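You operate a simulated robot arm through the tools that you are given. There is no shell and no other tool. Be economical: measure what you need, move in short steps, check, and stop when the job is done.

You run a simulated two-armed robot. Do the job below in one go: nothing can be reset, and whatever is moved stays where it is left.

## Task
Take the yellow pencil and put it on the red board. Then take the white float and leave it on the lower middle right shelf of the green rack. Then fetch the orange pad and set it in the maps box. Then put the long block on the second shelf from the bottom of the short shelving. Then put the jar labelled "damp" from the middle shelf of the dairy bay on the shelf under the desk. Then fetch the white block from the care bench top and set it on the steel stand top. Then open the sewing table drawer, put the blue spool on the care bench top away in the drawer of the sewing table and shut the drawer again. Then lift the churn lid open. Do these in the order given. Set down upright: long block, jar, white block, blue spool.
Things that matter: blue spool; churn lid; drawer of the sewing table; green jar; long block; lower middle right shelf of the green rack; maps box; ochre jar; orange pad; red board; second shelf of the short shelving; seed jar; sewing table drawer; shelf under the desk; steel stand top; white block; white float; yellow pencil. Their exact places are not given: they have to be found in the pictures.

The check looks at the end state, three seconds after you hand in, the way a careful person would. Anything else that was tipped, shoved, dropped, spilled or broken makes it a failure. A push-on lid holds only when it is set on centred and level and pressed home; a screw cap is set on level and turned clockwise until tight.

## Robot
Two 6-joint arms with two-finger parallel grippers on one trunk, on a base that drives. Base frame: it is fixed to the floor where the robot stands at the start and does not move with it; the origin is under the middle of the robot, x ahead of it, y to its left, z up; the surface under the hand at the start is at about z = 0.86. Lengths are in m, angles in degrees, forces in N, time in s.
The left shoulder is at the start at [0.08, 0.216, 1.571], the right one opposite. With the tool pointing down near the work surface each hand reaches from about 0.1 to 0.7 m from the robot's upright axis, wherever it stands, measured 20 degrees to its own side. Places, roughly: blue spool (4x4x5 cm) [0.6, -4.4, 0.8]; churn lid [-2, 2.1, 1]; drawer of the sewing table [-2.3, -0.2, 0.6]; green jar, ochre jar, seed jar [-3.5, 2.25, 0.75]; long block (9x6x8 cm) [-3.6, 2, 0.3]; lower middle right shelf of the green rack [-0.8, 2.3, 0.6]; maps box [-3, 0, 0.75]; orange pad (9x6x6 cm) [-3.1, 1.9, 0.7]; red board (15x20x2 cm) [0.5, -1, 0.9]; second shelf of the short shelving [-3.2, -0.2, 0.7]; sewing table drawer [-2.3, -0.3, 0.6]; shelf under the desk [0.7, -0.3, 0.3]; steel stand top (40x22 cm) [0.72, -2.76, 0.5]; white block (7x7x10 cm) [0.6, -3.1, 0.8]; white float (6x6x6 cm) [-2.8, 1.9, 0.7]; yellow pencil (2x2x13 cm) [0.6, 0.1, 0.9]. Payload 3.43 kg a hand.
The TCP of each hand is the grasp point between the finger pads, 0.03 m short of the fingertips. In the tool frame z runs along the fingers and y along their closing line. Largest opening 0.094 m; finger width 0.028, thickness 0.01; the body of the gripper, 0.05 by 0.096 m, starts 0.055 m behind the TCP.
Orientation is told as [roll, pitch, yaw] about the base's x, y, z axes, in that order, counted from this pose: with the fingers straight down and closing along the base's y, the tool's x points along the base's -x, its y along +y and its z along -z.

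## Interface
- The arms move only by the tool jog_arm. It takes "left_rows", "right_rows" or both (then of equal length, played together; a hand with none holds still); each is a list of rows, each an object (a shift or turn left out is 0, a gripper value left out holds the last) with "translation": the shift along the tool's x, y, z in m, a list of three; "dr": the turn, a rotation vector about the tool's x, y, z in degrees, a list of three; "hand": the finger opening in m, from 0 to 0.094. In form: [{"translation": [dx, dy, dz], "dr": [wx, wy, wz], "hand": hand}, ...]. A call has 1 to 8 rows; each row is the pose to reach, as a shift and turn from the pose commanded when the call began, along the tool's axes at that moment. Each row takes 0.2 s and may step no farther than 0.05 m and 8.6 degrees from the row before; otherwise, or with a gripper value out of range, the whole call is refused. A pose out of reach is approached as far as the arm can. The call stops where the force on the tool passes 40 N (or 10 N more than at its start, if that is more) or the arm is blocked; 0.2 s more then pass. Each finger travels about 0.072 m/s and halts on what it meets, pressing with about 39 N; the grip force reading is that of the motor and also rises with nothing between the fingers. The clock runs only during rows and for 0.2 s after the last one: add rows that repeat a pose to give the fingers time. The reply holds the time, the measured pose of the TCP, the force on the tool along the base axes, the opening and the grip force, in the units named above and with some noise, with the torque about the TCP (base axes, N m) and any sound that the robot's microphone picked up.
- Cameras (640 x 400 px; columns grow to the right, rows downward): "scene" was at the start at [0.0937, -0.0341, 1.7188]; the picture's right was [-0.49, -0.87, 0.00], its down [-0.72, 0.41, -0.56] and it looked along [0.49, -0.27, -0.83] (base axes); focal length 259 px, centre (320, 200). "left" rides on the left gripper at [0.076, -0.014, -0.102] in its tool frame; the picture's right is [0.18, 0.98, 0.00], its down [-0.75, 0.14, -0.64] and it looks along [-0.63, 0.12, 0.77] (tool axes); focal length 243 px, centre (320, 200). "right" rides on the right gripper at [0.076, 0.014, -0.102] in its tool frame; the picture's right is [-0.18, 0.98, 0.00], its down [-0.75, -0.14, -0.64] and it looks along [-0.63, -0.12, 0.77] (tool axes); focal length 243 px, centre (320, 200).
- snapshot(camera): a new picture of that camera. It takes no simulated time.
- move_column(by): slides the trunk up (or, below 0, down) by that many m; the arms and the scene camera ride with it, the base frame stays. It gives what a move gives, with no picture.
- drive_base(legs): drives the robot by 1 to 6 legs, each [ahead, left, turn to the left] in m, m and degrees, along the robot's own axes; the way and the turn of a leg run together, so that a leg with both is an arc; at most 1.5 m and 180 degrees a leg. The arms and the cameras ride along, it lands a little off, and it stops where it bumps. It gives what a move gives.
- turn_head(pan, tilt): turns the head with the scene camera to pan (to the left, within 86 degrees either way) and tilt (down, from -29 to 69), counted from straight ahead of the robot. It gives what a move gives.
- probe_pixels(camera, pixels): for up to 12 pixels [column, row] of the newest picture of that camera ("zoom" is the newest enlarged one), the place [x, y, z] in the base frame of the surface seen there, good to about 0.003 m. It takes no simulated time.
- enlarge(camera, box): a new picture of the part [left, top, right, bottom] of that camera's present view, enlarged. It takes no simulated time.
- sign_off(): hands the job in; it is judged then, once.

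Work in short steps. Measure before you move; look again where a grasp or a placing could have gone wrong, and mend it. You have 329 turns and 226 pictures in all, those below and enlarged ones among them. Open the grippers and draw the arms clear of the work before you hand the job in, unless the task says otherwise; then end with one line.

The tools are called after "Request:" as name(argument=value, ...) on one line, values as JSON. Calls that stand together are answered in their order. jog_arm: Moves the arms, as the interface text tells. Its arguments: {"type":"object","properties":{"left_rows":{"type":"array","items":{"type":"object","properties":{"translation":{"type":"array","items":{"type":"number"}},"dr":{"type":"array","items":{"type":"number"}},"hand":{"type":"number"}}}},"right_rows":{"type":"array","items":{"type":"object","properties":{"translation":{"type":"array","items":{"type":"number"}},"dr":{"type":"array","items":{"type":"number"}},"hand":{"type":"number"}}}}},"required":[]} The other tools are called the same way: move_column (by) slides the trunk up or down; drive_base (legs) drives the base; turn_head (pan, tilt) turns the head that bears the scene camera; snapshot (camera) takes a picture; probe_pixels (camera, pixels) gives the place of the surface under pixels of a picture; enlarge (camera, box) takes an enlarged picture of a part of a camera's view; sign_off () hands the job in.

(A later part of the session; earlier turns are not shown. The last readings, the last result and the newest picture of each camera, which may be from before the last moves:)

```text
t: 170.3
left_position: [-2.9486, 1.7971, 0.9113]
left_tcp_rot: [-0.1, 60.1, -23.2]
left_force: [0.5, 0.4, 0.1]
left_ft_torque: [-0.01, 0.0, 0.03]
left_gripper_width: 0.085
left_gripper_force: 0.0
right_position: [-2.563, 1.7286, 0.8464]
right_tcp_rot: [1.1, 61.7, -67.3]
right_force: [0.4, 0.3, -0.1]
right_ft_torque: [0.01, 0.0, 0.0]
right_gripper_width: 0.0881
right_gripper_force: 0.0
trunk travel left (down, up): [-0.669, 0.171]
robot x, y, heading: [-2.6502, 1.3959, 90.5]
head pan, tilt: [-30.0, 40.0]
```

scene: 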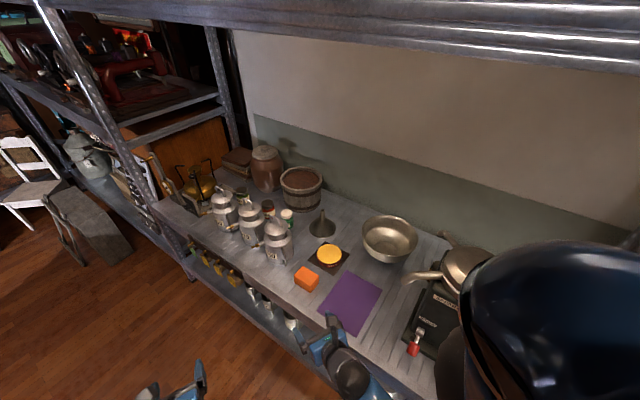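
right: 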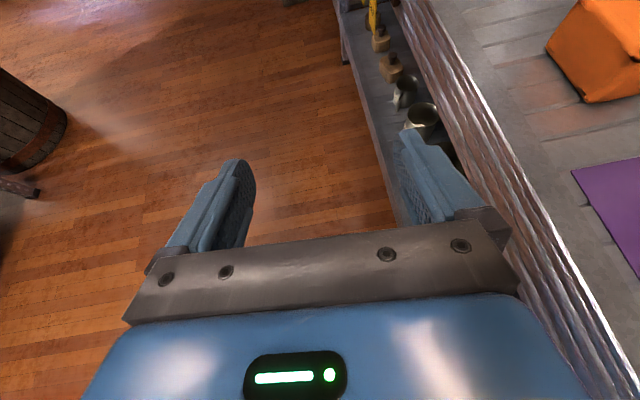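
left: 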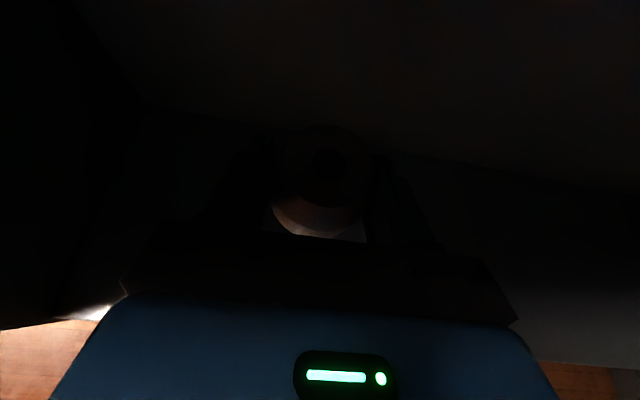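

Works well. Now the remaining 23° and to the pre-grasp point beside the pad.

Request:
jog_arm(left_rows=[{"translation": [-0.0, 0.03, 0.0], "dr": [6.7, 0, -3.9], "hand": 0.088}, {"translation": [-0.0, 0.06, 0.015], "dr": [13.3, 0, -7.7]}, {"translation": [-0.01, 0.09, 0.03], "dr": [20, 0, -11.6]}, {"translation": [-0.02, 0.125, 0.05], "dr": [20, 0, -11.6]}, {"translation": [-0.045, 0.14, 0.08], "dr": [20, 0, -11.6]}, {"translation": [-0.06, 0.14, 0.098], "dr": [20, 0, -11.6]}])

Request:
snapshot(camera="left")

```text
t: 171.8
left_position: [-2.944, 1.9476, 0.8111]
left_tcp_rot: [0.2, 60.0, 0.1]
left_force: [-0.6, -0.1, -0.1]
left_ft_torque: [-0.01, -0.01, -0.01]
left_gripper_width: 0.0881
left_gripper_force: 0.1
right_position: [-2.5634, 1.7274, 0.8467]
right_tcp_rot: [1.2, 61.8, -67.2]
right_force: [-0.2, -0.3, -0.9]
right_ft_torque: [0.04, -0.01, 0.0]
right_gripper_width: 0.0882
right_gripper_force: 0.1
trunk travel left (down, up): [-0.669, 0.171]
robot x, y, heading: [-2.6498, 1.393, 90.3]
head pan, tilt: [-30.0, 40.0]
```

```text
175 pictures are left
```

left: 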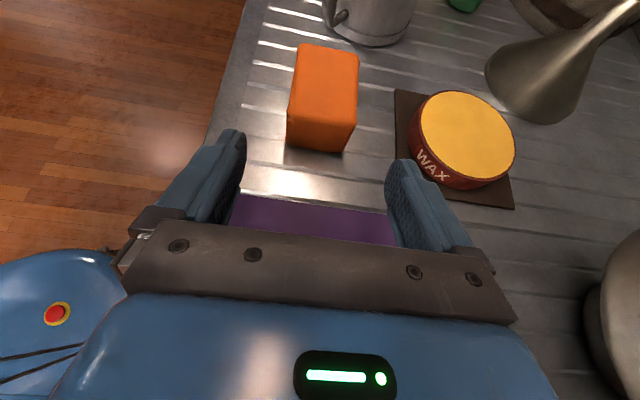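

The pad lies straight ahead; the wax tin is close to the right finger's path. I probe both.

Request:
probe_pixels(camera="left", pixels=[[324, 85], [300, 80], [352, 85], [318, 120], [355, 110], [292, 110], [415, 145], [413, 125], [430, 170], [396, 110]])

```text
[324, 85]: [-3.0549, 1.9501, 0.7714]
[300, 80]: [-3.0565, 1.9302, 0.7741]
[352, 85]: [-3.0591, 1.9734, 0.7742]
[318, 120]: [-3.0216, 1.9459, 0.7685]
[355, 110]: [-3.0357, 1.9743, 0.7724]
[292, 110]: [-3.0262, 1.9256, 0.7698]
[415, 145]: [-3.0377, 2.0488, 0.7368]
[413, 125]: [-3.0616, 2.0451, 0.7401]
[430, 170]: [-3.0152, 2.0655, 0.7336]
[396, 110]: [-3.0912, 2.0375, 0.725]
```

Clear by 4 cm. Straight in 0.117 m along the tool, then close.

Request:
jog_arm(left_rows=[{"translation": [0, 0.001, 0.04]}, {"translation": [0, 0.001, 0.08]}, {"translation": [0, 0.001, 0.116]}, {"translation": [0, 0.001, 0.116], "hand": 0.04}, {"translation": [0, 0.001, 0.116]}, {"translation": [0, 0.001, 0.116]}, {"translation": [0, 0.001, 0.116]}, {"translation": [0, 0.001, 0.116]}])

Request:
jog_arm(left_rows=[{"translation": [0.03, 0, -0.017]}, {"translation": [0.06, 0, -0.035]}, {"translation": [0.1, 0, -0.058]}, {"translation": [0.14, 0, -0.08]}])

Request:
snapshot(camera="left")

```text
t: 173.6
left_position: [-3.0447, 1.9486, 0.7524]
left_tcp_rot: [0.0, 60.1, 0.0]
left_force: [-0.3, 0.9, 1.1]
left_ft_torque: [0.0, 0.0, -0.02]
left_gripper_width: 0.0633
left_gripper_force: 39.2
right_position: [-2.5626, 1.7283, 0.8478]
right_tcp_rot: [1.1, 61.8, -67.3]
right_force: [0.5, 0.8, 0.0]
right_ft_torque: [-0.02, 0.01, -0.01]
right_gripper_width: 0.0881
right_gripper_force: 0.1
trunk travel left (down, up): [-0.669, 0.171]
robot x, y, heading: [-2.6524, 1.3931, 90.5]
head pan, tilt: [-30.0, 40.0]
```

```text
t: 174.6
left_position: [-3.0447, 1.9475, 0.9146]
left_tcp_rot: [0.1, 60.1, -0.1]
left_force: [0.2, -0.8, -0.5]
left_ft_torque: [0.01, -0.03, -0.01]
left_gripper_width: 0.0634
left_gripper_force: 39.1
right_position: [-2.5628, 1.729, 0.8473]
right_tcp_rot: [1.1, 61.8, -67.3]
right_force: [0.1, 0.5, -0.4]
right_ft_torque: [0.01, -0.04, -0.02]
right_gripper_width: 0.0879
right_gripper_force: 0.1
trunk travel left (down, up): [-0.669, 0.171]
robot x, y, heading: [-2.6508, 1.3927, 90.2]
head pan, tilt: [-30.0, 40.0]
```

```text
174 pictures are left
```

left: 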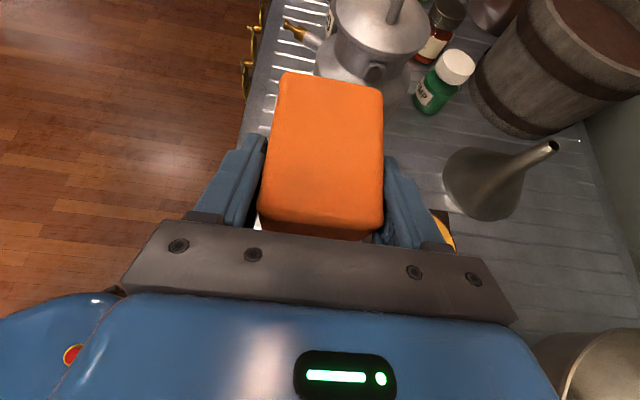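

Pad held. The green jar behind shows a label; I enlarge to read it for later.

Request:
enlarge(camera="left", box=[380, 0, 500, 130])

Request:
probe_pixels(camera="left", pixels=[[455, 65], [435, 95], [446, 10], [435, 45], [497, 5]])

```text
3.08 times, centred on (440, 65) of left
```

zoom: 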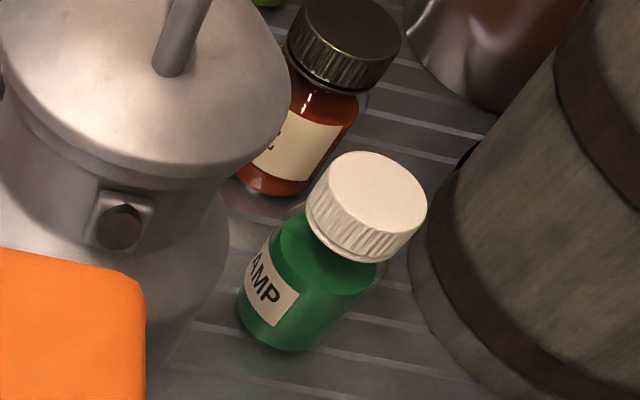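

```text
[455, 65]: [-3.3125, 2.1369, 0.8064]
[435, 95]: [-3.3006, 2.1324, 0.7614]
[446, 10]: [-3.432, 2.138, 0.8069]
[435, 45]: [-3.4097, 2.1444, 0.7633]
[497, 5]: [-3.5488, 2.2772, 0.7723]
```

Now retract the pad from the shelf toward the robot and swing the hand forward again.

Request:
jog_arm(left_rows=[{"translation": [-0.02, -0.03, -0.03]}, {"translation": [-0.035, -0.06, -0.06], "dr": [-6, 0, 3.5]}, {"translation": [-0.05, -0.09, -0.09], "dr": [-13, 0, 7.5]}, {"translation": [-0.07, -0.12, -0.12], "dr": [-20, 0, 11.6]}, {"translation": [-0.09, -0.135, -0.15], "dr": [-27, 0, 15.6]}, {"translation": [-0.1, -0.135, -0.18], "dr": [-34, 0, 19.6]}, {"translation": [-0.11, -0.135, -0.2], "dr": [-41, 0, 23.7]}, {"translation": [-0.12, -0.135, -0.208], "dr": [-48, 0, 27.7]}])

Request:
jog_arm(left_rows=[{"dr": [-7.2, 0, 4.15]}, {"dr": [-14.4, 0, 8.3]}, {"dr": [-21.6, 0, 12.5]}, {"dr": [-28.5, 0, 16.5]}, {"dr": [-29.5, 0, 17]}])

```text
t: 176.3
left_position: [-2.804, 1.8149, 0.9141]
left_tcp_rot: [0.0, 60.0, -55.6]
left_force: [0.8, -0.1, 0.1]
left_ft_torque: [-0.02, 0.04, 0.01]
left_gripper_width: 0.0634
left_gripper_force: 38.9
right_position: [-2.5647, 1.7276, 0.8468]
right_tcp_rot: [1.2, 61.8, -67.2]
right_force: [-0.4, 0.4, 0.1]
right_ft_torque: [0.01, -0.03, 0.0]
right_gripper_width: 0.0881
right_gripper_force: 0.0
trunk travel left (down, up): [-0.669, 0.171]
robot x, y, heading: [-2.6501, 1.3938, 90.7]
head pan, tilt: [-30.0, 40.0]
```

```text
t: 177.6
left_position: [-2.8038, 1.8146, 0.9137]
left_tcp_rot: [0.0, 60.1, -89.5]
left_force: [0.5, -0.5, 0.2]
left_ft_torque: [-0.03, 0.02, -0.01]
left_gripper_width: 0.0632
left_gripper_force: 38.6
right_position: [-2.5635, 1.7286, 0.847]
right_tcp_rot: [1.1, 61.8, -67.4]
right_force: [0.2, -0.1, -0.4]
right_ft_torque: [0.01, 0.0, -0.01]
right_gripper_width: 0.0879
right_gripper_force: 0.0
trunk travel left (down, up): [-0.669, 0.171]
robot x, y, heading: [-2.6496, 1.3936, 90.4]
head pan, tilt: [-30.0, 40.0]
```

Back off, turn to face the short shelving (heading −90), and move in front of the maps box.

Request:
drive_base(legs=[[-0.2, 0, 0], [0, 0, 179.5], [0, -0.62, 0], [0.25, 0, 0]])

Request:
turn_head(pan=0, tilt=40)

Request:
snapshot(camera="scene")

Request:
snapshot(camera="left")

```text
t: 191.1
left_position: [-3.083, 0.5037, 0.9156]
left_tcp_rot: [-0.1, 60.1, 92.6]
left_force: [0.2, -0.1, 0.0]
left_ft_torque: [0.03, 0.01, 0.0]
left_gripper_width: 0.0634
left_gripper_force: 38.3
right_position: [-3.3298, 0.5807, 0.8462]
right_tcp_rot: [1.3, 61.9, 114.9]
right_force: [-0.8, 0.0, -0.1]
right_ft_torque: [0.0, 0.0, 0.0]
right_gripper_width: 0.0879
right_gripper_force: 0.1
trunk travel left (down, up): [-0.669, 0.171]
robot x, y, heading: [-3.254, 0.9183, -87.7]
head pan, tilt: [-30.0, 40.0]
```

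```text
t: 192.0
left_position: [-3.0832, 0.5027, 0.9148]
left_tcp_rot: [-0.1, 60.0, 92.6]
left_force: [0.8, -0.5, -0.5]
left_ft_torque: [0.03, 0.03, 0.02]
left_gripper_width: 0.0633
left_gripper_force: 38.9
right_position: [-3.3288, 0.5788, 0.8464]
right_tcp_rot: [1.1, 61.8, 114.8]
right_force: [-0.8, -0.8, 0.8]
right_ft_torque: [-0.01, -0.01, 0.0]
right_gripper_width: 0.0878
right_gripper_force: 0.0
trunk travel left (down, up): [-0.669, 0.171]
robot x, y, heading: [-3.2519, 0.9195, -87.6]
head pan, tilt: [0.0, 40.0]
```

```text
172 pictures are left
```

scene: 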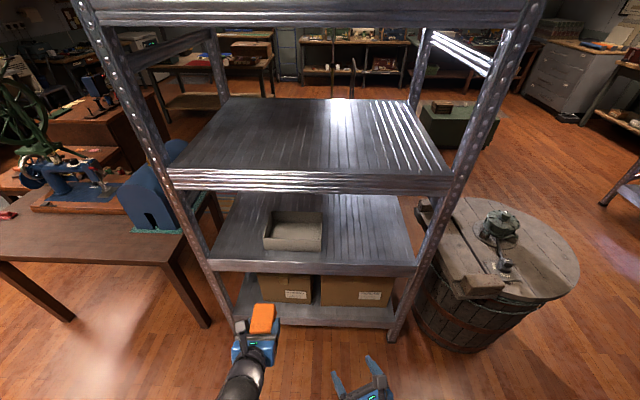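

```text
171 pictures are left
```

left: 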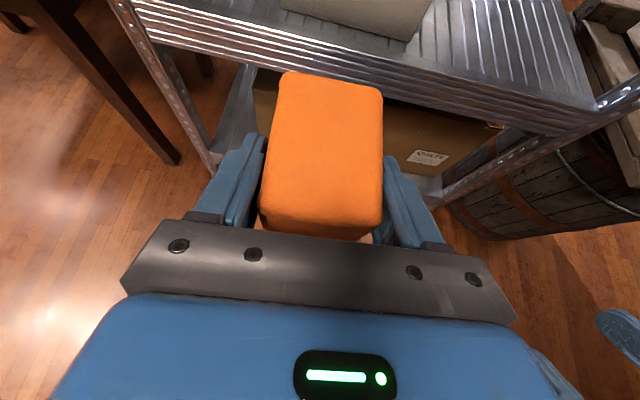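

Enlarging the box on the second shelf and probing its walls.

Request:
enlarge(camera="scene", box=[200, 170, 430, 310])

Request:
probe_pixels(camera="scene", pixels=[[264, 238], [273, 212], [322, 212], [322, 242], [295, 240], [295, 225], [295, 248], [240, 225], [370, 230], [300, 265], [320, 180], [320, 192]])

```text
2.78 times, centred on (315, 240) of scene
```

zoom: 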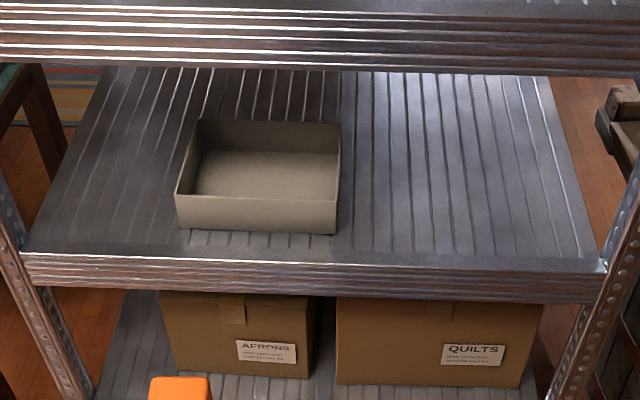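

```text
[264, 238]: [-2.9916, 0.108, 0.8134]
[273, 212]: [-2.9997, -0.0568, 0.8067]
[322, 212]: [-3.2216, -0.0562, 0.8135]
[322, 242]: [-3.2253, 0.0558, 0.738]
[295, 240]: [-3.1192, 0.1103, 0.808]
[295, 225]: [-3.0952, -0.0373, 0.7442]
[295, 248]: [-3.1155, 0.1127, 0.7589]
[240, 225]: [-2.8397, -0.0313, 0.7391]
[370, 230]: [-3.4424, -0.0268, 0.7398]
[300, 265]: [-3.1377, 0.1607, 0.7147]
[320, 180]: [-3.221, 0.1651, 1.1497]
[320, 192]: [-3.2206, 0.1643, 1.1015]
```

Box inside: x −3.0…−3.22, y −0.05…0.105, floor z≈0.744, wall top 0.812. I drive 0.28 m closer and square up.

Request:
drive_base(legs=[[0.28, 0, -2.3]])

Request:
snapshot(camera="left")

```text
t: 194.0
left_position: [-3.0945, 0.2139, 0.9158]
left_tcp_rot: [-0.1, 60.0, 90.3]
left_force: [0.3, -0.3, 0.1]
left_ft_torque: [0.01, 0.0, 0.0]
left_gripper_width: 0.0633
left_gripper_force: 39.0
right_position: [-3.3351, 0.3008, 0.8477]
right_tcp_rot: [1.2, 61.9, 112.5]
right_force: [-0.7, 0.1, -0.4]
right_ft_torque: [0.0, -0.02, 0.02]
right_gripper_width: 0.0882
right_gripper_force: 0.1
trunk travel left (down, up): [-0.669, 0.171]
robot x, y, heading: [-3.2491, 0.6378, -90.1]
head pan, tilt: [0.0, 40.0]
```

```text
169 pictures are left
```

left: 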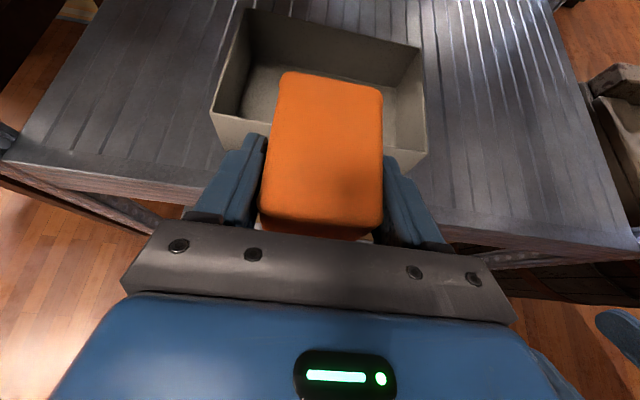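

Move level over the box, then lower to pad-bottom ≈2 cm above the floor of the box.

Request:
jog_arm(left_rows=[{"translation": [0.024, 0.005, 0.042]}, {"translation": [0.048, 0.01, 0.084]}, {"translation": [0.072, 0.0155, 0.126]}, {"translation": [0.098, 0.0155, 0.168]}, {"translation": [0.06, 0.0155, 0.192]}, {"translation": [0.03, 0.0155, 0.209]}, {"translation": [-0.007, 0.0155, 0.2295]}])

Request:
snapshot(camera="left")

Request:
snapshot(camera="scene")

```text
t: 195.6
left_position: [-3.1103, 0.0101, 0.8156]
left_tcp_rot: [-0.1, 61.9, 90.0]
left_force: [0.0, 0.9, 6.7]
left_ft_torque: [0.73, -0.12, 0.06]
left_gripper_width: 0.0635
left_gripper_force: 39.3
right_position: [-3.3358, 0.3006, 0.8461]
right_tcp_rot: [1.1, 61.9, 112.5]
right_force: [0.0, 1.4, 0.4]
right_ft_torque: [-0.01, 0.0, 0.03]
right_gripper_width: 0.0878
right_gripper_force: 0.0
trunk travel left (down, up): [-0.669, 0.171]
robot x, y, heading: [-3.2497, 0.6332, -89.9]
head pan, tilt: [0.0, 40.0]
stopped in row 7 (left hand): the force on the tool passed its limit at 60 N (the readings are from after the stop); the commanded pose is now the measured one
```

```text
168 pictures are left
```

left: 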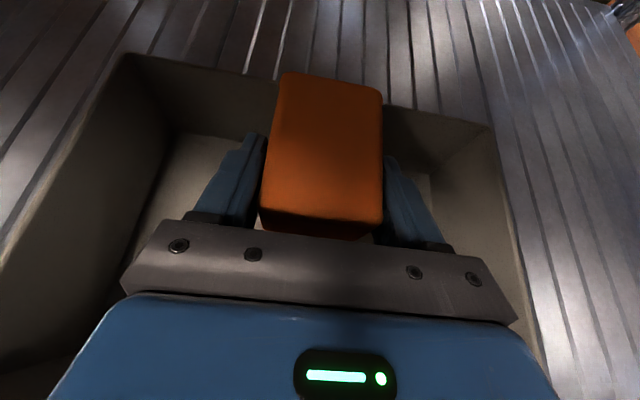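

```text
167 pictures are left
```

scene: 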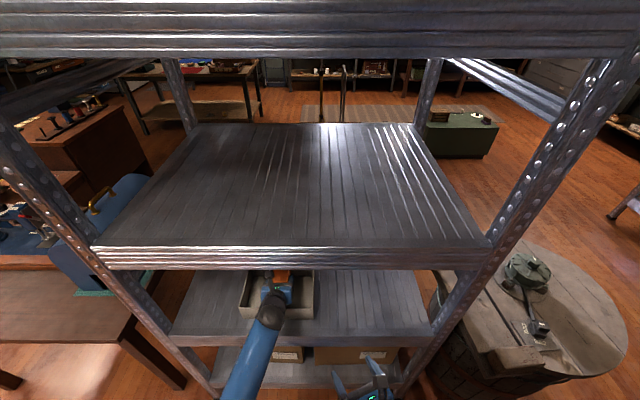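

Something behind the palm touched the box's front wall (contact about 0.11 m behind the TCP). I lift 2 cm and make the hand steeper by 22° so the palm clears the wall.

Request:
jog_arm(left_rows=[{"translation": [0.018, 0, -0.01]}, {"translation": [0.018, 0, -0.01], "dr": [0, -7.5, 0]}, {"translation": [0.018, 0, -0.01], "dr": [0, -15, 0]}, {"translation": [0.018, 0, -0.01], "dr": [0, -22, 0]}])

Request:
snapshot(camera="left")

Request:
enlarge(camera="scene", box=[180, 240, 400, 370])

```text
t: 196.6
left_position: [-3.1094, 0.0101, 0.8342]
left_tcp_rot: [-0.1, 39.5, 89.9]
left_force: [0.6, 0.1, -0.5]
left_ft_torque: [-0.03, -0.01, 0.0]
left_gripper_width: 0.0633
left_gripper_force: 39.2
right_position: [-3.3364, 0.2994, 0.8464]
right_tcp_rot: [1.1, 61.8, 112.5]
right_force: [0.9, -0.1, 0.0]
right_ft_torque: [0.02, 0.0, 0.0]
right_gripper_width: 0.088
right_gripper_force: 0.1
trunk travel left (down, up): [-0.669, 0.171]
robot x, y, heading: [-3.244, 0.6343, -89.8]
head pan, tilt: [0.0, 40.0]
```

```text
166 pictures are left
```

left: 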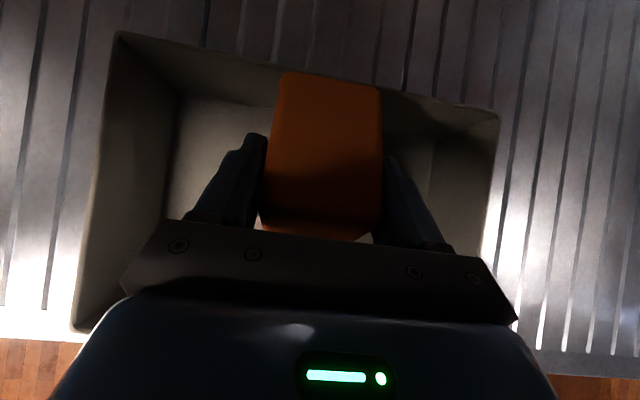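

```text
2.91 times, centred on (290, 305) of scene
```

zoom: 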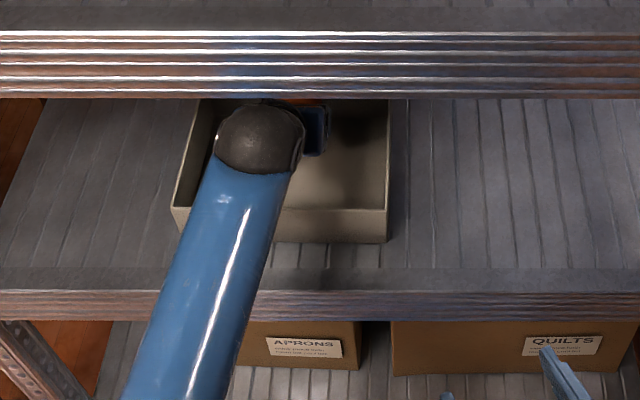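

Probing the box rims and pad end to confirm clearances.

Request:
probe_pixels(camera="left", pixels=[[122, 36], [494, 115], [76, 325], [330, 90], [330, 76], [400, 96], [200, 110], [290, 160]])

Request:
probe_pixels(camera="scene", pixels=[[242, 315], [312, 314], [290, 275], [300, 300], [312, 323]])

```text
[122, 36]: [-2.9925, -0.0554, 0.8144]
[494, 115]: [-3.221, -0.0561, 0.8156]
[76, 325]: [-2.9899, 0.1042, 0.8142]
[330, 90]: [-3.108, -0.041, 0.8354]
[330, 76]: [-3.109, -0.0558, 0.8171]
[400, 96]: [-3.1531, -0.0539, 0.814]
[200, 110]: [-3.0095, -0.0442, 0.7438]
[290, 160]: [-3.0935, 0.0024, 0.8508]
```

```text
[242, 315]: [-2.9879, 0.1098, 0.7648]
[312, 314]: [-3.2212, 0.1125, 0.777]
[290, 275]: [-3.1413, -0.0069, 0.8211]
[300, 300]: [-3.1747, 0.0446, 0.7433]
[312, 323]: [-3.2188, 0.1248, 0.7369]
```

The box hasn't moved. I back 1.2 cm, lower ~4 cm until the pad's front edge reaches the floor of the box, and release.

Request:
jog_arm(left_rows=[{"translation": [-0.012, 0, -0.006]}, {"translation": [-0.025, 0, 0.01]}, {"translation": [-0.034, 0, 0.022]}, {"translation": [-0.036, 0, 0.025]}])

Request:
jog_arm(left_rows=[{"hand": 0.07}, {"hand": 0.085}, {"hand": 0.085}, {"hand": 0.085}])

Request:
snapshot(camera="left")

```text
t: 197.6
left_position: [-3.1098, 0.0203, 0.7965]
left_tcp_rot: [-0.1, 40.0, 90.1]
left_force: [0.2, 1.6, 13.6]
left_ft_torque: [-0.6, 0.0, 0.0]
left_gripper_width: 0.0633
left_gripper_force: 39.3
right_position: [-3.336, 0.2998, 0.8478]
right_tcp_rot: [1.2, 61.8, 112.5]
right_force: [0.1, -0.3, -1.5]
right_ft_torque: [0.02, -0.01, -0.02]
right_gripper_width: 0.0878
right_gripper_force: 0.0
trunk travel left (down, up): [-0.669, 0.171]
robot x, y, heading: [-3.2476, 0.6327, -89.6]
head pan, tilt: [0.0, 40.0]
```

```text
t: 198.6
left_position: [-3.109, 0.0221, 0.7923]
left_tcp_rot: [-0.1, 39.6, 90.1]
left_force: [-0.1, 0.5, 0.4]
left_ft_torque: [0.02, 0.0, -0.02]
left_gripper_width: 0.0847
left_gripper_force: 0.0
right_position: [-3.3355, 0.2992, 0.847]
right_tcp_rot: [1.1, 61.9, 112.5]
right_force: [0.5, -0.1, -0.8]
right_ft_torque: [-0.01, 0.03, -0.01]
right_gripper_width: 0.088
right_gripper_force: 0.0
trunk travel left (down, up): [-0.669, 0.171]
robot x, y, heading: [-3.2425, 0.6361, -90.0]
head pan, tilt: [0.0, 40.0]
```

```text
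164 pictures are left
```

left: 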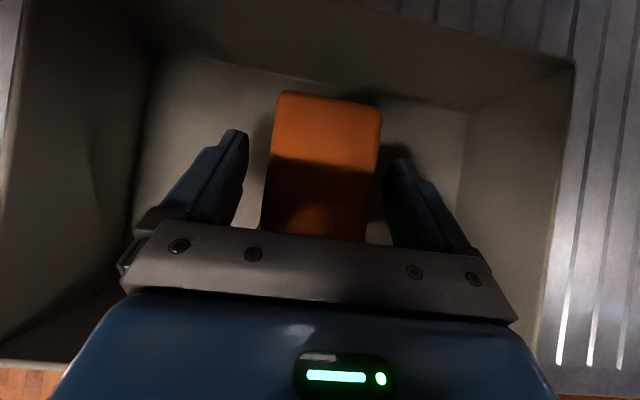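

Pad lies in the box. I withdraw up and back, restoring the 60° tilt.

Request:
jog_arm(left_rows=[{"translation": [0, 0, -0.04]}, {"translation": [0, 0, -0.08]}, {"translation": [0, 0, -0.12]}, {"translation": [-0.035, 0, -0.15]}, {"translation": [-0.07, 0, -0.18], "dr": [0, 7, 0]}, {"translation": [-0.105, 0, -0.21], "dr": [0, 14, 0]}, {"translation": [-0.14, 0, -0.24], "dr": [0, 20.4, 0]}])

Request:
snapshot(camera="scene")

```text
t: 200.2
left_position: [-3.1088, 0.2834, 0.8877]
left_tcp_rot: [0.1, 60.2, 90.0]
left_force: [0.1, 1.0, 0.2]
left_ft_torque: [-0.01, 0.02, 0.0]
left_gripper_width: 0.0851
left_gripper_force: 0.1
right_position: [-3.3346, 0.3002, 0.8469]
right_tcp_rot: [1.3, 61.8, 112.6]
right_force: [-0.6, 0.6, 0.1]
right_ft_torque: [0.01, 0.02, 0.0]
right_gripper_width: 0.0879
right_gripper_force: 0.1
trunk travel left (down, up): [-0.669, 0.171]
robot x, y, heading: [-3.2437, 0.6332, -89.8]
head pan, tilt: [0.0, 40.0]
```

```text
163 pictures are left
```

scene: 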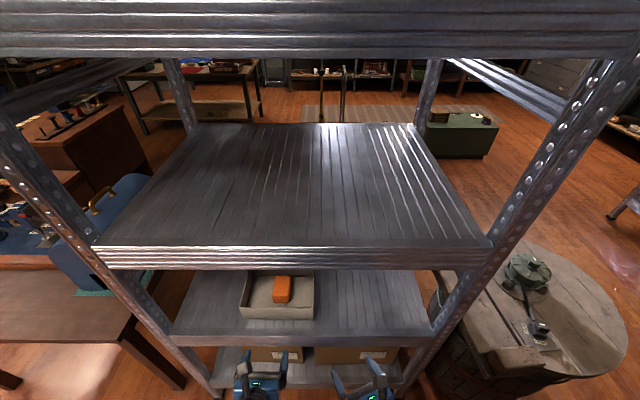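

The orange pad sits in the box. Next the long block on the dairy bay's lower shelf: back off, turn to face it.

Request:
drive_base(legs=[[-0.42, 0, 0], [0, 0, 180], [0, 0.25, 0]])

Request:
turn_head(pan=10, tilt=50)

Request:
move_column(by=-0.3)

Request:
snapshot(camera="scene")

```text
t: 211.5
left_position: [-3.6199, 1.4189, 0.8874]
left_tcp_rot: [-0.3, 60.1, -92.0]
left_force: [0.4, -0.3, 0.6]
left_ft_torque: [-0.01, -0.04, 0.05]
left_gripper_width: 0.0851
left_gripper_force: 0.1
right_position: [-3.3953, 1.3957, 0.8459]
right_tcp_rot: [1.0, 61.8, -69.4]
right_force: [0.4, -0.5, 0.2]
right_ft_torque: [-0.01, 0.01, -0.02]
right_gripper_width: 0.0881
right_gripper_force: 0.0
trunk travel left (down, up): [-0.669, 0.171]
robot x, y, heading: [-3.4934, 1.0652, 88.2]
head pan, tilt: [0.0, 40.0]
```

```text
t: 212.2
left_position: [-3.6214, 1.42, 0.887]
left_tcp_rot: [0.0, 60.1, -91.9]
left_force: [-0.9, -0.7, 0.2]
left_ft_torque: [0.01, 0.0, -0.02]
left_gripper_width: 0.085
left_gripper_force: 0.0
right_position: [-3.3959, 1.3959, 0.8477]
right_tcp_rot: [1.2, 61.8, -69.3]
right_force: [-0.1, -1.5, 0.8]
right_ft_torque: [-0.01, 0.0, -0.02]
right_gripper_width: 0.0879
right_gripper_force: 0.1
trunk travel left (down, up): [-0.669, 0.171]
robot x, y, heading: [-3.4951, 1.063, 88.4]
head pan, tilt: [10.0, 50.0]
```

```text
t: 215.2
left_position: [-3.6209, 1.4193, 0.5867]
left_tcp_rot: [-0.2, 60.1, -91.8]
left_force: [0.7, -0.5, 0.8]
left_ft_torque: [0.02, 0.03, -0.02]
left_gripper_width: 0.085
left_gripper_force: 0.0
right_position: [-3.396, 1.3954, 0.5469]
right_tcp_rot: [1.1, 61.8, -69.3]
right_force: [0.0, -0.5, -0.7]
right_ft_torque: [0.04, 0.03, 0.01]
right_gripper_width: 0.088
right_gripper_force: 0.1
trunk travel left (down, up): [-0.369, 0.471]
robot x, y, heading: [-3.4978, 1.0638, 88.4]
head pan, tilt: [10.0, 50.0]
```

```text
162 pictures are left
```

scene: 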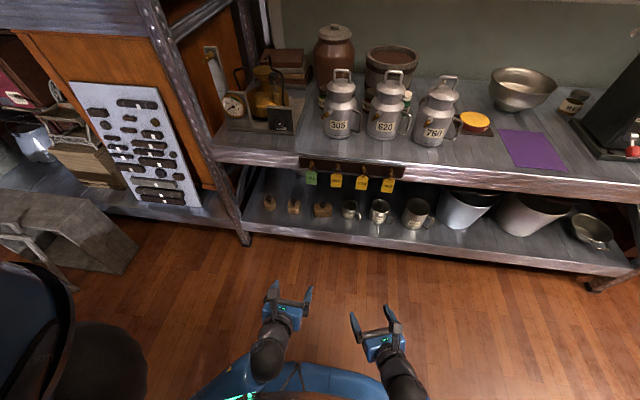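

Request:
enlarge(camera="scene", box=[230, 145, 450, 265])

Request:
probe_pixels(camera="scene", pixels=[[323, 210], [294, 207], [270, 202], [323, 222], [311, 180], [337, 183], [362, 185], [387, 187], [330, 165], [350, 212], [300, 235], [400, 250]])

```text
2.91 times, centred on (340, 205) of scene
```

zoom: 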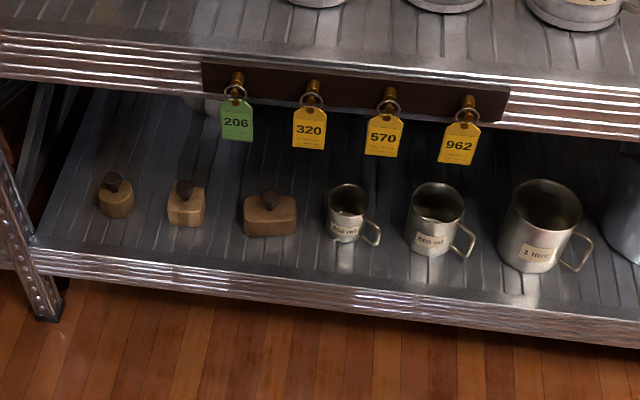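

```text
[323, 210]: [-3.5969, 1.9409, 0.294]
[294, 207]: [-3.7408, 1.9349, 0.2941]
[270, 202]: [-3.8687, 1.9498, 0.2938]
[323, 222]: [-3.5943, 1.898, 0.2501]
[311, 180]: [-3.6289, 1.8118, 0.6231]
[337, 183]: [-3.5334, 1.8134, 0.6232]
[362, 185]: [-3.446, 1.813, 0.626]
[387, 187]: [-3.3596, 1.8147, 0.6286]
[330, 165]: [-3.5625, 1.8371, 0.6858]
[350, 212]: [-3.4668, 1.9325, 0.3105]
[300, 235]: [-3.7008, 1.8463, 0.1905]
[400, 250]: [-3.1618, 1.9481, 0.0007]
```

The long stamp-block with a knob is at about (-3.595, 1.93). I probe it in detail in an enlarged view.

Request:
drive_base(legs=[[0.2, 0, 2]])

Request:
move_column(by=-0.15)

Request:
turn_head(pan=10, tilt=50)

Request:
enlarge(camera="scene", box=[220, 180, 420, 320])

Request:
snapshot(camera="left")

```text
t: 216.8
left_position: [-3.6316, 1.6147, 0.5881]
left_tcp_rot: [-0.1, 60.0, -89.8]
left_force: [-0.1, 0.1, 0.0]
left_ft_torque: [0.04, 0.01, -0.02]
left_gripper_width: 0.0849
left_gripper_force: 0.0
right_position: [-3.4056, 1.5978, 0.5468]
right_tcp_rot: [1.2, 61.6, -67.3]
right_force: [0.6, 0.5, -0.7]
right_ft_torque: [0.01, -0.01, 0.0]
right_gripper_width: 0.0881
right_gripper_force: 0.0
trunk travel left (down, up): [-0.369, 0.471]
robot x, y, heading: [-3.4937, 1.2642, 89.9]
head pan, tilt: [10.0, 50.0]
```

```text
t: 218.6
left_position: [-3.6312, 1.6139, 0.4379]
left_tcp_rot: [-0.1, 60.1, -89.8]
left_force: [-0.5, 0.2, -0.5]
left_ft_torque: [0.02, 0.0, -0.01]
left_gripper_width: 0.085
left_gripper_force: 0.1
right_position: [-3.4056, 1.5978, 0.3981]
right_tcp_rot: [1.2, 61.8, -67.3]
right_force: [0.6, 0.1, 0.0]
right_ft_torque: [-0.03, -0.01, 0.01]
right_gripper_width: 0.0874
right_gripper_force: 0.1
trunk travel left (down, up): [-0.219, 0.621]
robot x, y, heading: [-3.4943, 1.2635, 90.4]
head pan, tilt: [10.0, 50.0]
```

```text
t: 219.2
left_position: [-3.6321, 1.615, 0.4376]
left_tcp_rot: [0.0, 60.0, -89.8]
left_force: [0.7, 0.0, 0.3]
left_ft_torque: [-0.01, 0.02, -0.01]
left_gripper_width: 0.0849
left_gripper_force: 0.0
right_position: [-3.405, 1.5988, 0.3957]
right_tcp_rot: [1.2, 61.7, -67.3]
right_force: [0.9, 0.4, -0.3]
right_ft_torque: [-0.01, -0.02, 0.0]
right_gripper_width: 0.0881
right_gripper_force: 0.1
trunk travel left (down, up): [-0.219, 0.621]
robot x, y, heading: [-3.4939, 1.2653, 90.1]
head pan, tilt: [10.0, 50.0]
```

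```text
2.86 times, centred on (320, 250) of scene
```

zoom: 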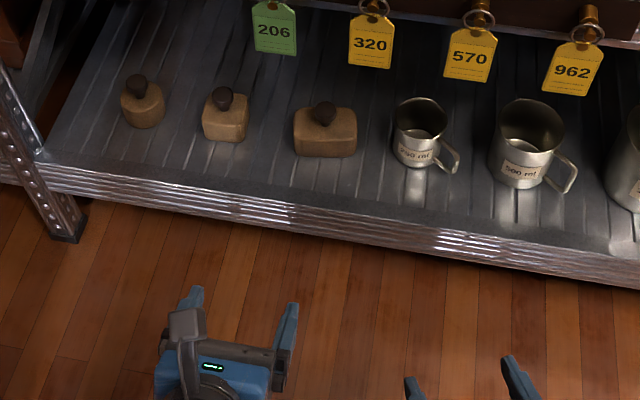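

```text
159 pictures are left
```

left: 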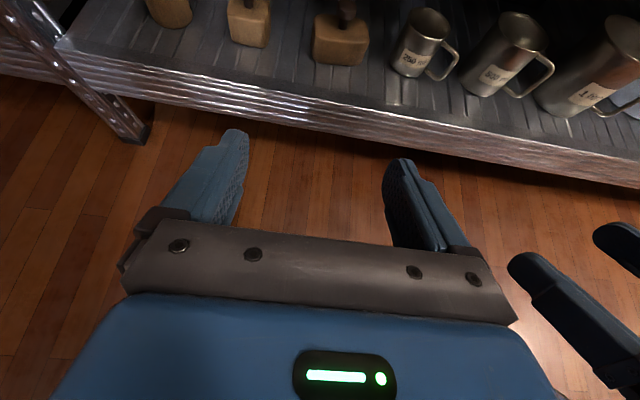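

Request:
probe_pixels(camera="zoom", pixels=[[323, 103], [323, 112], [322, 122], [313, 113], [335, 113], [300, 120], [350, 120], [325, 140], [325, 153], [295, 150], [357, 150], [325, 165]])

```text
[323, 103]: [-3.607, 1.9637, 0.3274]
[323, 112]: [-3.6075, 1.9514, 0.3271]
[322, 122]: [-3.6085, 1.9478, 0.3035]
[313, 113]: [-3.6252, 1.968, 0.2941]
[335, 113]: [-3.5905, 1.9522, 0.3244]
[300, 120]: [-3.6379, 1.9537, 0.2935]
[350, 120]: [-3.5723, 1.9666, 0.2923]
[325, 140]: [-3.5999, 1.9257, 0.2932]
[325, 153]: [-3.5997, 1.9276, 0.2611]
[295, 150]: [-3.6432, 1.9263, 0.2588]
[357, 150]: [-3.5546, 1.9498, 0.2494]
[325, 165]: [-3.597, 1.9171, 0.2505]
```

Block: x −3.643…−3.554, y 1.926…1.985, body top z 0.294; knob at (-3.605, 1.957), z 0.294–0.328. I'll grip the knob, pitching the hand to 70°, first to a pre-grasp in front.

Request:
jog_arm(left_rows=[{"translation": [0.005, 0.005, 0.04], "dr": [0, 5, 0], "hand": 0.06}, {"translation": [0.01, 0.01, 0.08], "dr": [0, 10, 0]}, {"translation": [0.015, 0.016, 0.125], "dr": [0, 10, 0]}, {"translation": [0.02, 0.02, 0.17], "dr": [0, 10, 0]}, {"translation": [0.025, 0.025, 0.213], "dr": [0, 10, 0]}, {"translation": [0.031, 0.027, 0.2535], "dr": [0, 10, 0]}])

Request:
snapshot(camera="left")

```text
t: 220.6
left_position: [-3.6052, 1.8501, 0.3385]
left_tcp_rot: [-0.2, 70.1, -89.9]
left_force: [-0.6, 0.0, -0.3]
left_ft_torque: [-0.01, -0.04, -0.01]
left_gripper_width: 0.0599
left_gripper_force: 0.1
right_position: [-3.4053, 1.5984, 0.3976]
right_tcp_rot: [1.1, 61.7, -67.3]
right_force: [1.3, 0.4, -0.2]
right_ft_torque: [-0.01, -0.01, 0.01]
right_gripper_width: 0.0878
right_gripper_force: 0.0
trunk travel left (down, up): [-0.219, 0.621]
robot x, y, heading: [-3.4924, 1.2628, 90.6]
head pan, tilt: [10.0, 50.0]
```

```text
158 pictures are left
```

left: 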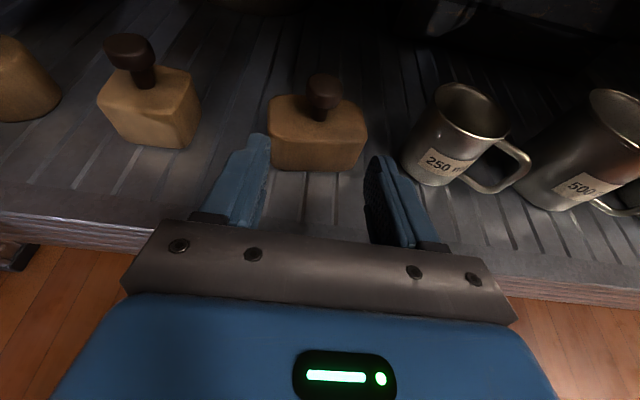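

The knob is a mushroom head on a thin stem at (324,90). Probing it close.

Request:
probe_pixels(camera="left", pixels=[[324, 80], [324, 95], [311, 88], [339, 90], [320, 112], [290, 108], [355, 112], [318, 140], [318, 165]])

Request:
enlarge(camera="left", box=[240, 50, 400, 180])

```text
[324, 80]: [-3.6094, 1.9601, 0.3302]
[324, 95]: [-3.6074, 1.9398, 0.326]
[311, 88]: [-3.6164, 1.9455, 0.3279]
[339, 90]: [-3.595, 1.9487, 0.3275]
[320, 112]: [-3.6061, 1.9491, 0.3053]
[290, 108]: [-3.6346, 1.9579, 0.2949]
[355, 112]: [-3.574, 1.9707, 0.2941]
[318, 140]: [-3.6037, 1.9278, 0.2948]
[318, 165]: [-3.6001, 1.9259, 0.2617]
```

```text
3.08 times, centred on (320, 115) of left
```

zoom: 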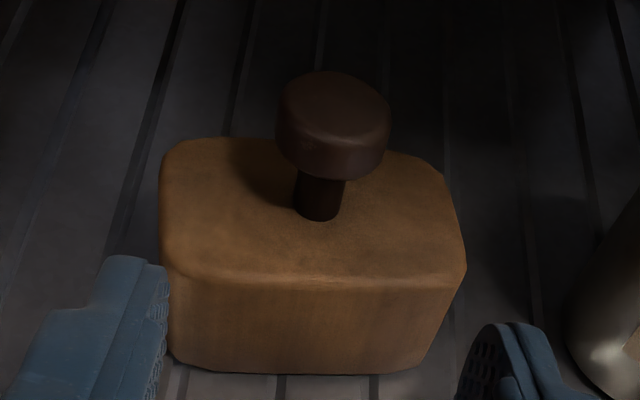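

Knob head centre (-3.606, 1.950), z 0.314–0.330. I advance with TCP at z≈0.325 and close on it.

Request:
jog_arm(left_rows=[{"translation": [0.007, -0.001, 0.035]}, {"translation": [0.014, -0.001, 0.07]}, {"translation": [0.02, -0.001, 0.096]}, {"translation": [0.02, -0.001, 0.096]}])

Request:
snapshot(camera="left")

```text
t: 221.6
left_position: [-3.6071, 1.9472, 0.3238]
left_tcp_rot: [-0.3, 70.0, -89.9]
left_force: [-0.4, -0.4, 0.2]
left_ft_torque: [0.0, 0.02, 0.01]
left_gripper_width: 0.0597
left_gripper_force: 0.1
right_position: [-3.4055, 1.5978, 0.3968]
right_tcp_rot: [1.2, 61.8, -67.3]
right_force: [-0.2, 0.4, 0.3]
right_ft_torque: [0.01, -0.01, -0.03]
right_gripper_width: 0.0879
right_gripper_force: 0.0
trunk travel left (down, up): [-0.219, 0.621]
robot x, y, heading: [-3.4926, 1.2611, 90.3]
head pan, tilt: [10.0, 50.0]
```

```text
156 pictures are left
```

left: 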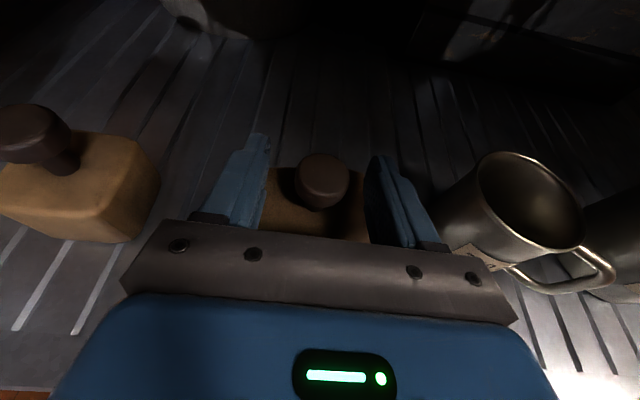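

The knob is centred between the pads. Close, then lift straight up.

Request:
jog_arm(left_rows=[{"hand": 0.01}, {"hand": 0.01}, {"hand": 0.01}, {"hand": 0.01}, {"hand": 0.01}, {"translation": [0.019, 0, -0.007], "hand": 0.01}, {"translation": [0.038, 0, -0.014]}, {"translation": [0.056, 0, -0.021]}])

Request:
snapshot(camera="left")

```text
t: 223.3
left_position: [-3.6077, 1.9457, 0.3836]
left_tcp_rot: [-0.1, 70.1, -89.9]
left_force: [-0.5, 0.0, -2.0]
left_ft_torque: [-0.04, 0.01, -0.02]
left_gripper_width: 0.0287
left_gripper_force: 39.3
right_position: [-3.4049, 1.5963, 0.3963]
right_tcp_rot: [1.3, 61.8, -67.3]
right_force: [0.1, -0.8, -0.3]
right_ft_torque: [-0.01, -0.01, 0.0]
right_gripper_width: 0.088
right_gripper_force: 0.1
trunk travel left (down, up): [-0.219, 0.621]
robot x, y, heading: [-3.4899, 1.2649, 90.5]
head pan, tilt: [10.0, 50.0]
```

```text
155 pictures are left
```

left: 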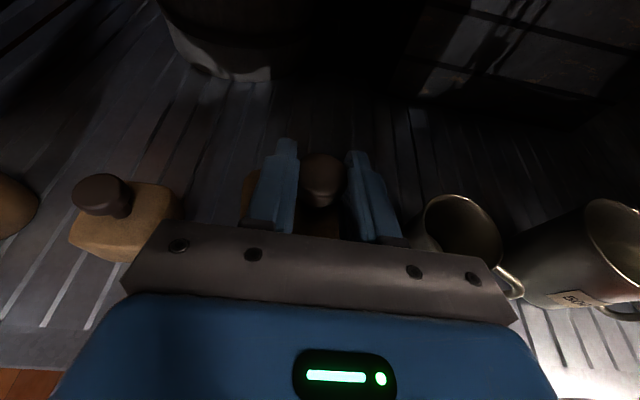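

Lifted with the knob held (0.0287). I pull straight back out of the bay.

Request:
jog_arm(left_rows=[{"translation": [-0.016, 0, -0.044]}, {"translation": [-0.032, 0, -0.088]}, {"translation": [-0.048, 0, -0.132]}, {"translation": [-0.064, 0, -0.176]}, {"translation": [-0.08, 0, -0.22]}, {"translation": [-0.096, 0, -0.264]}, {"translation": [-0.11, 0, -0.304]}])

Request:
snapshot(camera="left")

Request:
snapshot(camera="scene")

```text
t: 224.9
left_position: [-3.6048, 1.6219, 0.3838]
left_tcp_rot: [0.1, 70.1, -89.5]
left_force: [0.2, -0.5, -1.7]
left_ft_torque: [-0.01, 0.01, -0.02]
left_gripper_width: 0.0288
left_gripper_force: 38.8
right_position: [-3.4048, 1.599, 0.3978]
right_tcp_rot: [1.2, 61.8, -67.4]
right_force: [-0.7, -0.9, -0.2]
right_ft_torque: [0.0, -0.01, -0.02]
right_gripper_width: 0.0881
right_gripper_force: 0.1
trunk travel left (down, up): [-0.219, 0.621]
robot x, y, heading: [-3.4901, 1.2656, 90.3]
head pan, tilt: [10.0, 50.0]
```

```text
154 pictures are left
```

left: 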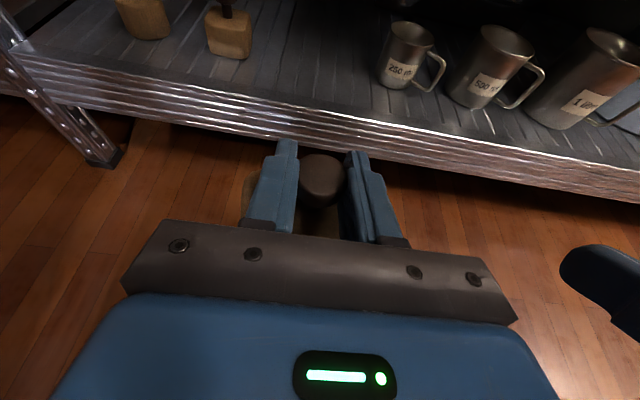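

```text
153 pictures are left
```

scene: 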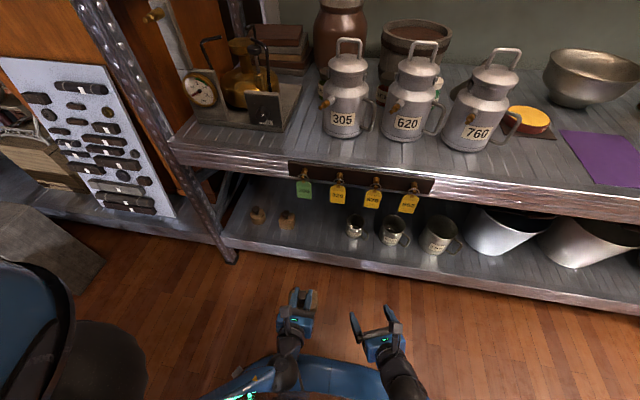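

Now back off, raise the trunk, and turn to the short shelving.

Request:
drive_base(legs=[[-0.22, 0, 0]])

Request:
move_column(by=0.5)

Request:
drive_base(legs=[[0, 0, -180], [0.15, 0, 0]])

Request:
turn_head(pan=-20, tilt=45)

Request:
snapshot(camera="scene")

```text
t: 226.6
left_position: [-3.6036, 1.4028, 0.3841]
left_tcp_rot: [-0.3, 70.1, -89.8]
left_force: [-0.5, 0.7, -1.1]
left_ft_torque: [0.0, 0.01, 0.0]
left_gripper_width: 0.0287
left_gripper_force: 39.0
right_position: [-3.4035, 1.3773, 0.3966]
right_tcp_rot: [1.3, 61.9, -67.2]
right_force: [0.2, -1.0, 0.1]
right_ft_torque: [0.01, -0.01, 0.02]
right_gripper_width: 0.0881
right_gripper_force: 0.1
trunk travel left (down, up): [-0.219, 0.621]
robot x, y, heading: [-3.4916, 1.0409, 90.1]
head pan, tilt: [10.0, 50.0]
```

```text
refused: 0.5 is not a number from -0.4 to 0.4
```

```text
t: 235.3
left_position: [-3.3718, 0.5355, 0.3843]
left_tcp_rot: [-0.2, 70.1, 90.7]
left_force: [0.3, -0.3, -1.7]
left_ft_torque: [0.02, 0.0, 0.0]
left_gripper_width: 0.0287
left_gripper_force: 38.8
right_position: [-3.5736, 0.5582, 0.3958]
right_tcp_rot: [1.0, 61.7, 113.2]
right_force: [0.2, -0.3, 0.1]
right_ft_torque: [-0.05, -0.01, 0.04]
right_gripper_width: 0.0879
right_gripper_force: 0.0
trunk travel left (down, up): [-0.219, 0.621]
robot x, y, heading: [-3.4907, 0.8945, -89.2]
head pan, tilt: [10.0, 50.0]
```

```text
t: 236.3
left_position: [-3.3712, 0.5366, 0.3837]
left_tcp_rot: [-0.2, 70.0, 90.6]
left_force: [-0.6, 0.5, -1.5]
left_ft_torque: [-0.01, -0.03, 0.0]
left_gripper_width: 0.0289
left_gripper_force: 39.2
right_position: [-3.5732, 0.5589, 0.3966]
right_tcp_rot: [1.1, 61.8, 113.3]
right_force: [0.4, -0.9, 0.8]
right_ft_torque: [0.03, 0.01, -0.02]
right_gripper_width: 0.0878
right_gripper_force: 0.1
trunk travel left (down, up): [-0.219, 0.621]
robot x, y, heading: [-3.4908, 0.8944, -89.1]
head pan, tilt: [-20.0, 45.0]
```

```text
152 pictures are left
```

scene: 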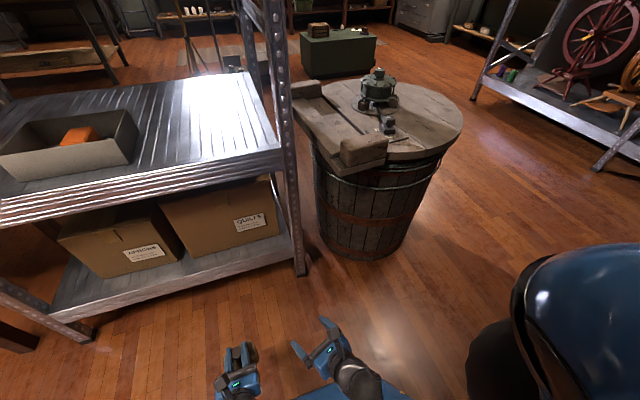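

Raise the trunk in two steps; probe the barrel and shelf region.

Request:
probe_pixels(camera="scene", pixels=[[350, 255], [365, 165], [345, 172], [250, 150], [200, 130], [270, 165], [300, 272]])

Request:
move_column(by=0.4)

Request:
move_column(by=0.11)

```text
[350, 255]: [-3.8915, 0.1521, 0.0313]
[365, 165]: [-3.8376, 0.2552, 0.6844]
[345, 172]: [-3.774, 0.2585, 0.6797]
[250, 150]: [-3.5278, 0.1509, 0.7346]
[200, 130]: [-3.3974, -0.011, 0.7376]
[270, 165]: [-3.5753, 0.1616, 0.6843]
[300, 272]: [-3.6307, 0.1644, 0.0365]
```

```text
t: 240.1
left_position: [-3.3727, 0.538, 0.783]
left_tcp_rot: [-0.3, 69.9, 90.7]
left_force: [0.5, -0.3, -2.6]
left_ft_torque: [-0.01, 0.03, -0.01]
left_gripper_width: 0.0288
left_gripper_force: 39.1
right_position: [-3.5736, 0.5588, 0.7963]
right_tcp_rot: [1.2, 61.8, 113.3]
right_force: [0.1, -0.4, 0.5]
right_ft_torque: [0.05, -0.02, -0.01]
right_gripper_width: 0.0881
right_gripper_force: 0.0
trunk travel left (down, up): [-0.619, 0.221]
robot x, y, heading: [-3.4884, 0.8935, -89.3]
head pan, tilt: [-20.0, 45.0]
```

```text
t: 241.5
left_position: [-3.3725, 0.5358, 0.8938]
left_tcp_rot: [-0.2, 70.1, 90.6]
left_force: [0.2, -0.8, -1.3]
left_ft_torque: [0.03, -0.02, 0.01]
left_gripper_width: 0.0288
left_gripper_force: 38.8
right_position: [-3.5731, 0.5585, 0.9074]
right_tcp_rot: [1.2, 61.7, 113.3]
right_force: [0.4, -0.8, -0.2]
right_ft_torque: [-0.01, -0.01, 0.01]
right_gripper_width: 0.0879
right_gripper_force: 0.1
trunk travel left (down, up): [-0.729, 0.111]
robot x, y, heading: [-3.4862, 0.897, -89.1]
head pan, tilt: [-20.0, 45.0]
```

Drive in 0.26 m and view from the left hand.

Request:
drive_base(legs=[[0.25, 0, -0.8]])

Request:
snapshot(camera="left")

```text
t: 243.3
left_position: [-3.3741, 0.2896, 0.8944]
left_tcp_rot: [-0.3, 70.3, 90.1]
left_force: [0.8, 0.2, -2.3]
left_ft_torque: [0.02, -0.01, 0.03]
left_gripper_width: 0.0284
left_gripper_force: 39.3
right_position: [-3.5742, 0.3139, 0.9082]
right_tcp_rot: [1.2, 61.9, 112.7]
right_force: [0.2, 0.1, -0.1]
right_ft_torque: [0.0, 0.01, 0.03]
right_gripper_width: 0.0881
right_gripper_force: 0.1
trunk travel left (down, up): [-0.729, 0.111]
robot x, y, heading: [-3.4846, 0.6459, -89.8]
head pan, tilt: [-20.0, 45.0]
```

```text
151 pictures are left
```

left: 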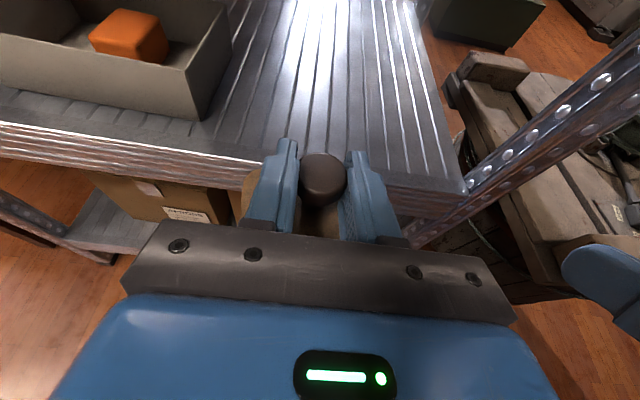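

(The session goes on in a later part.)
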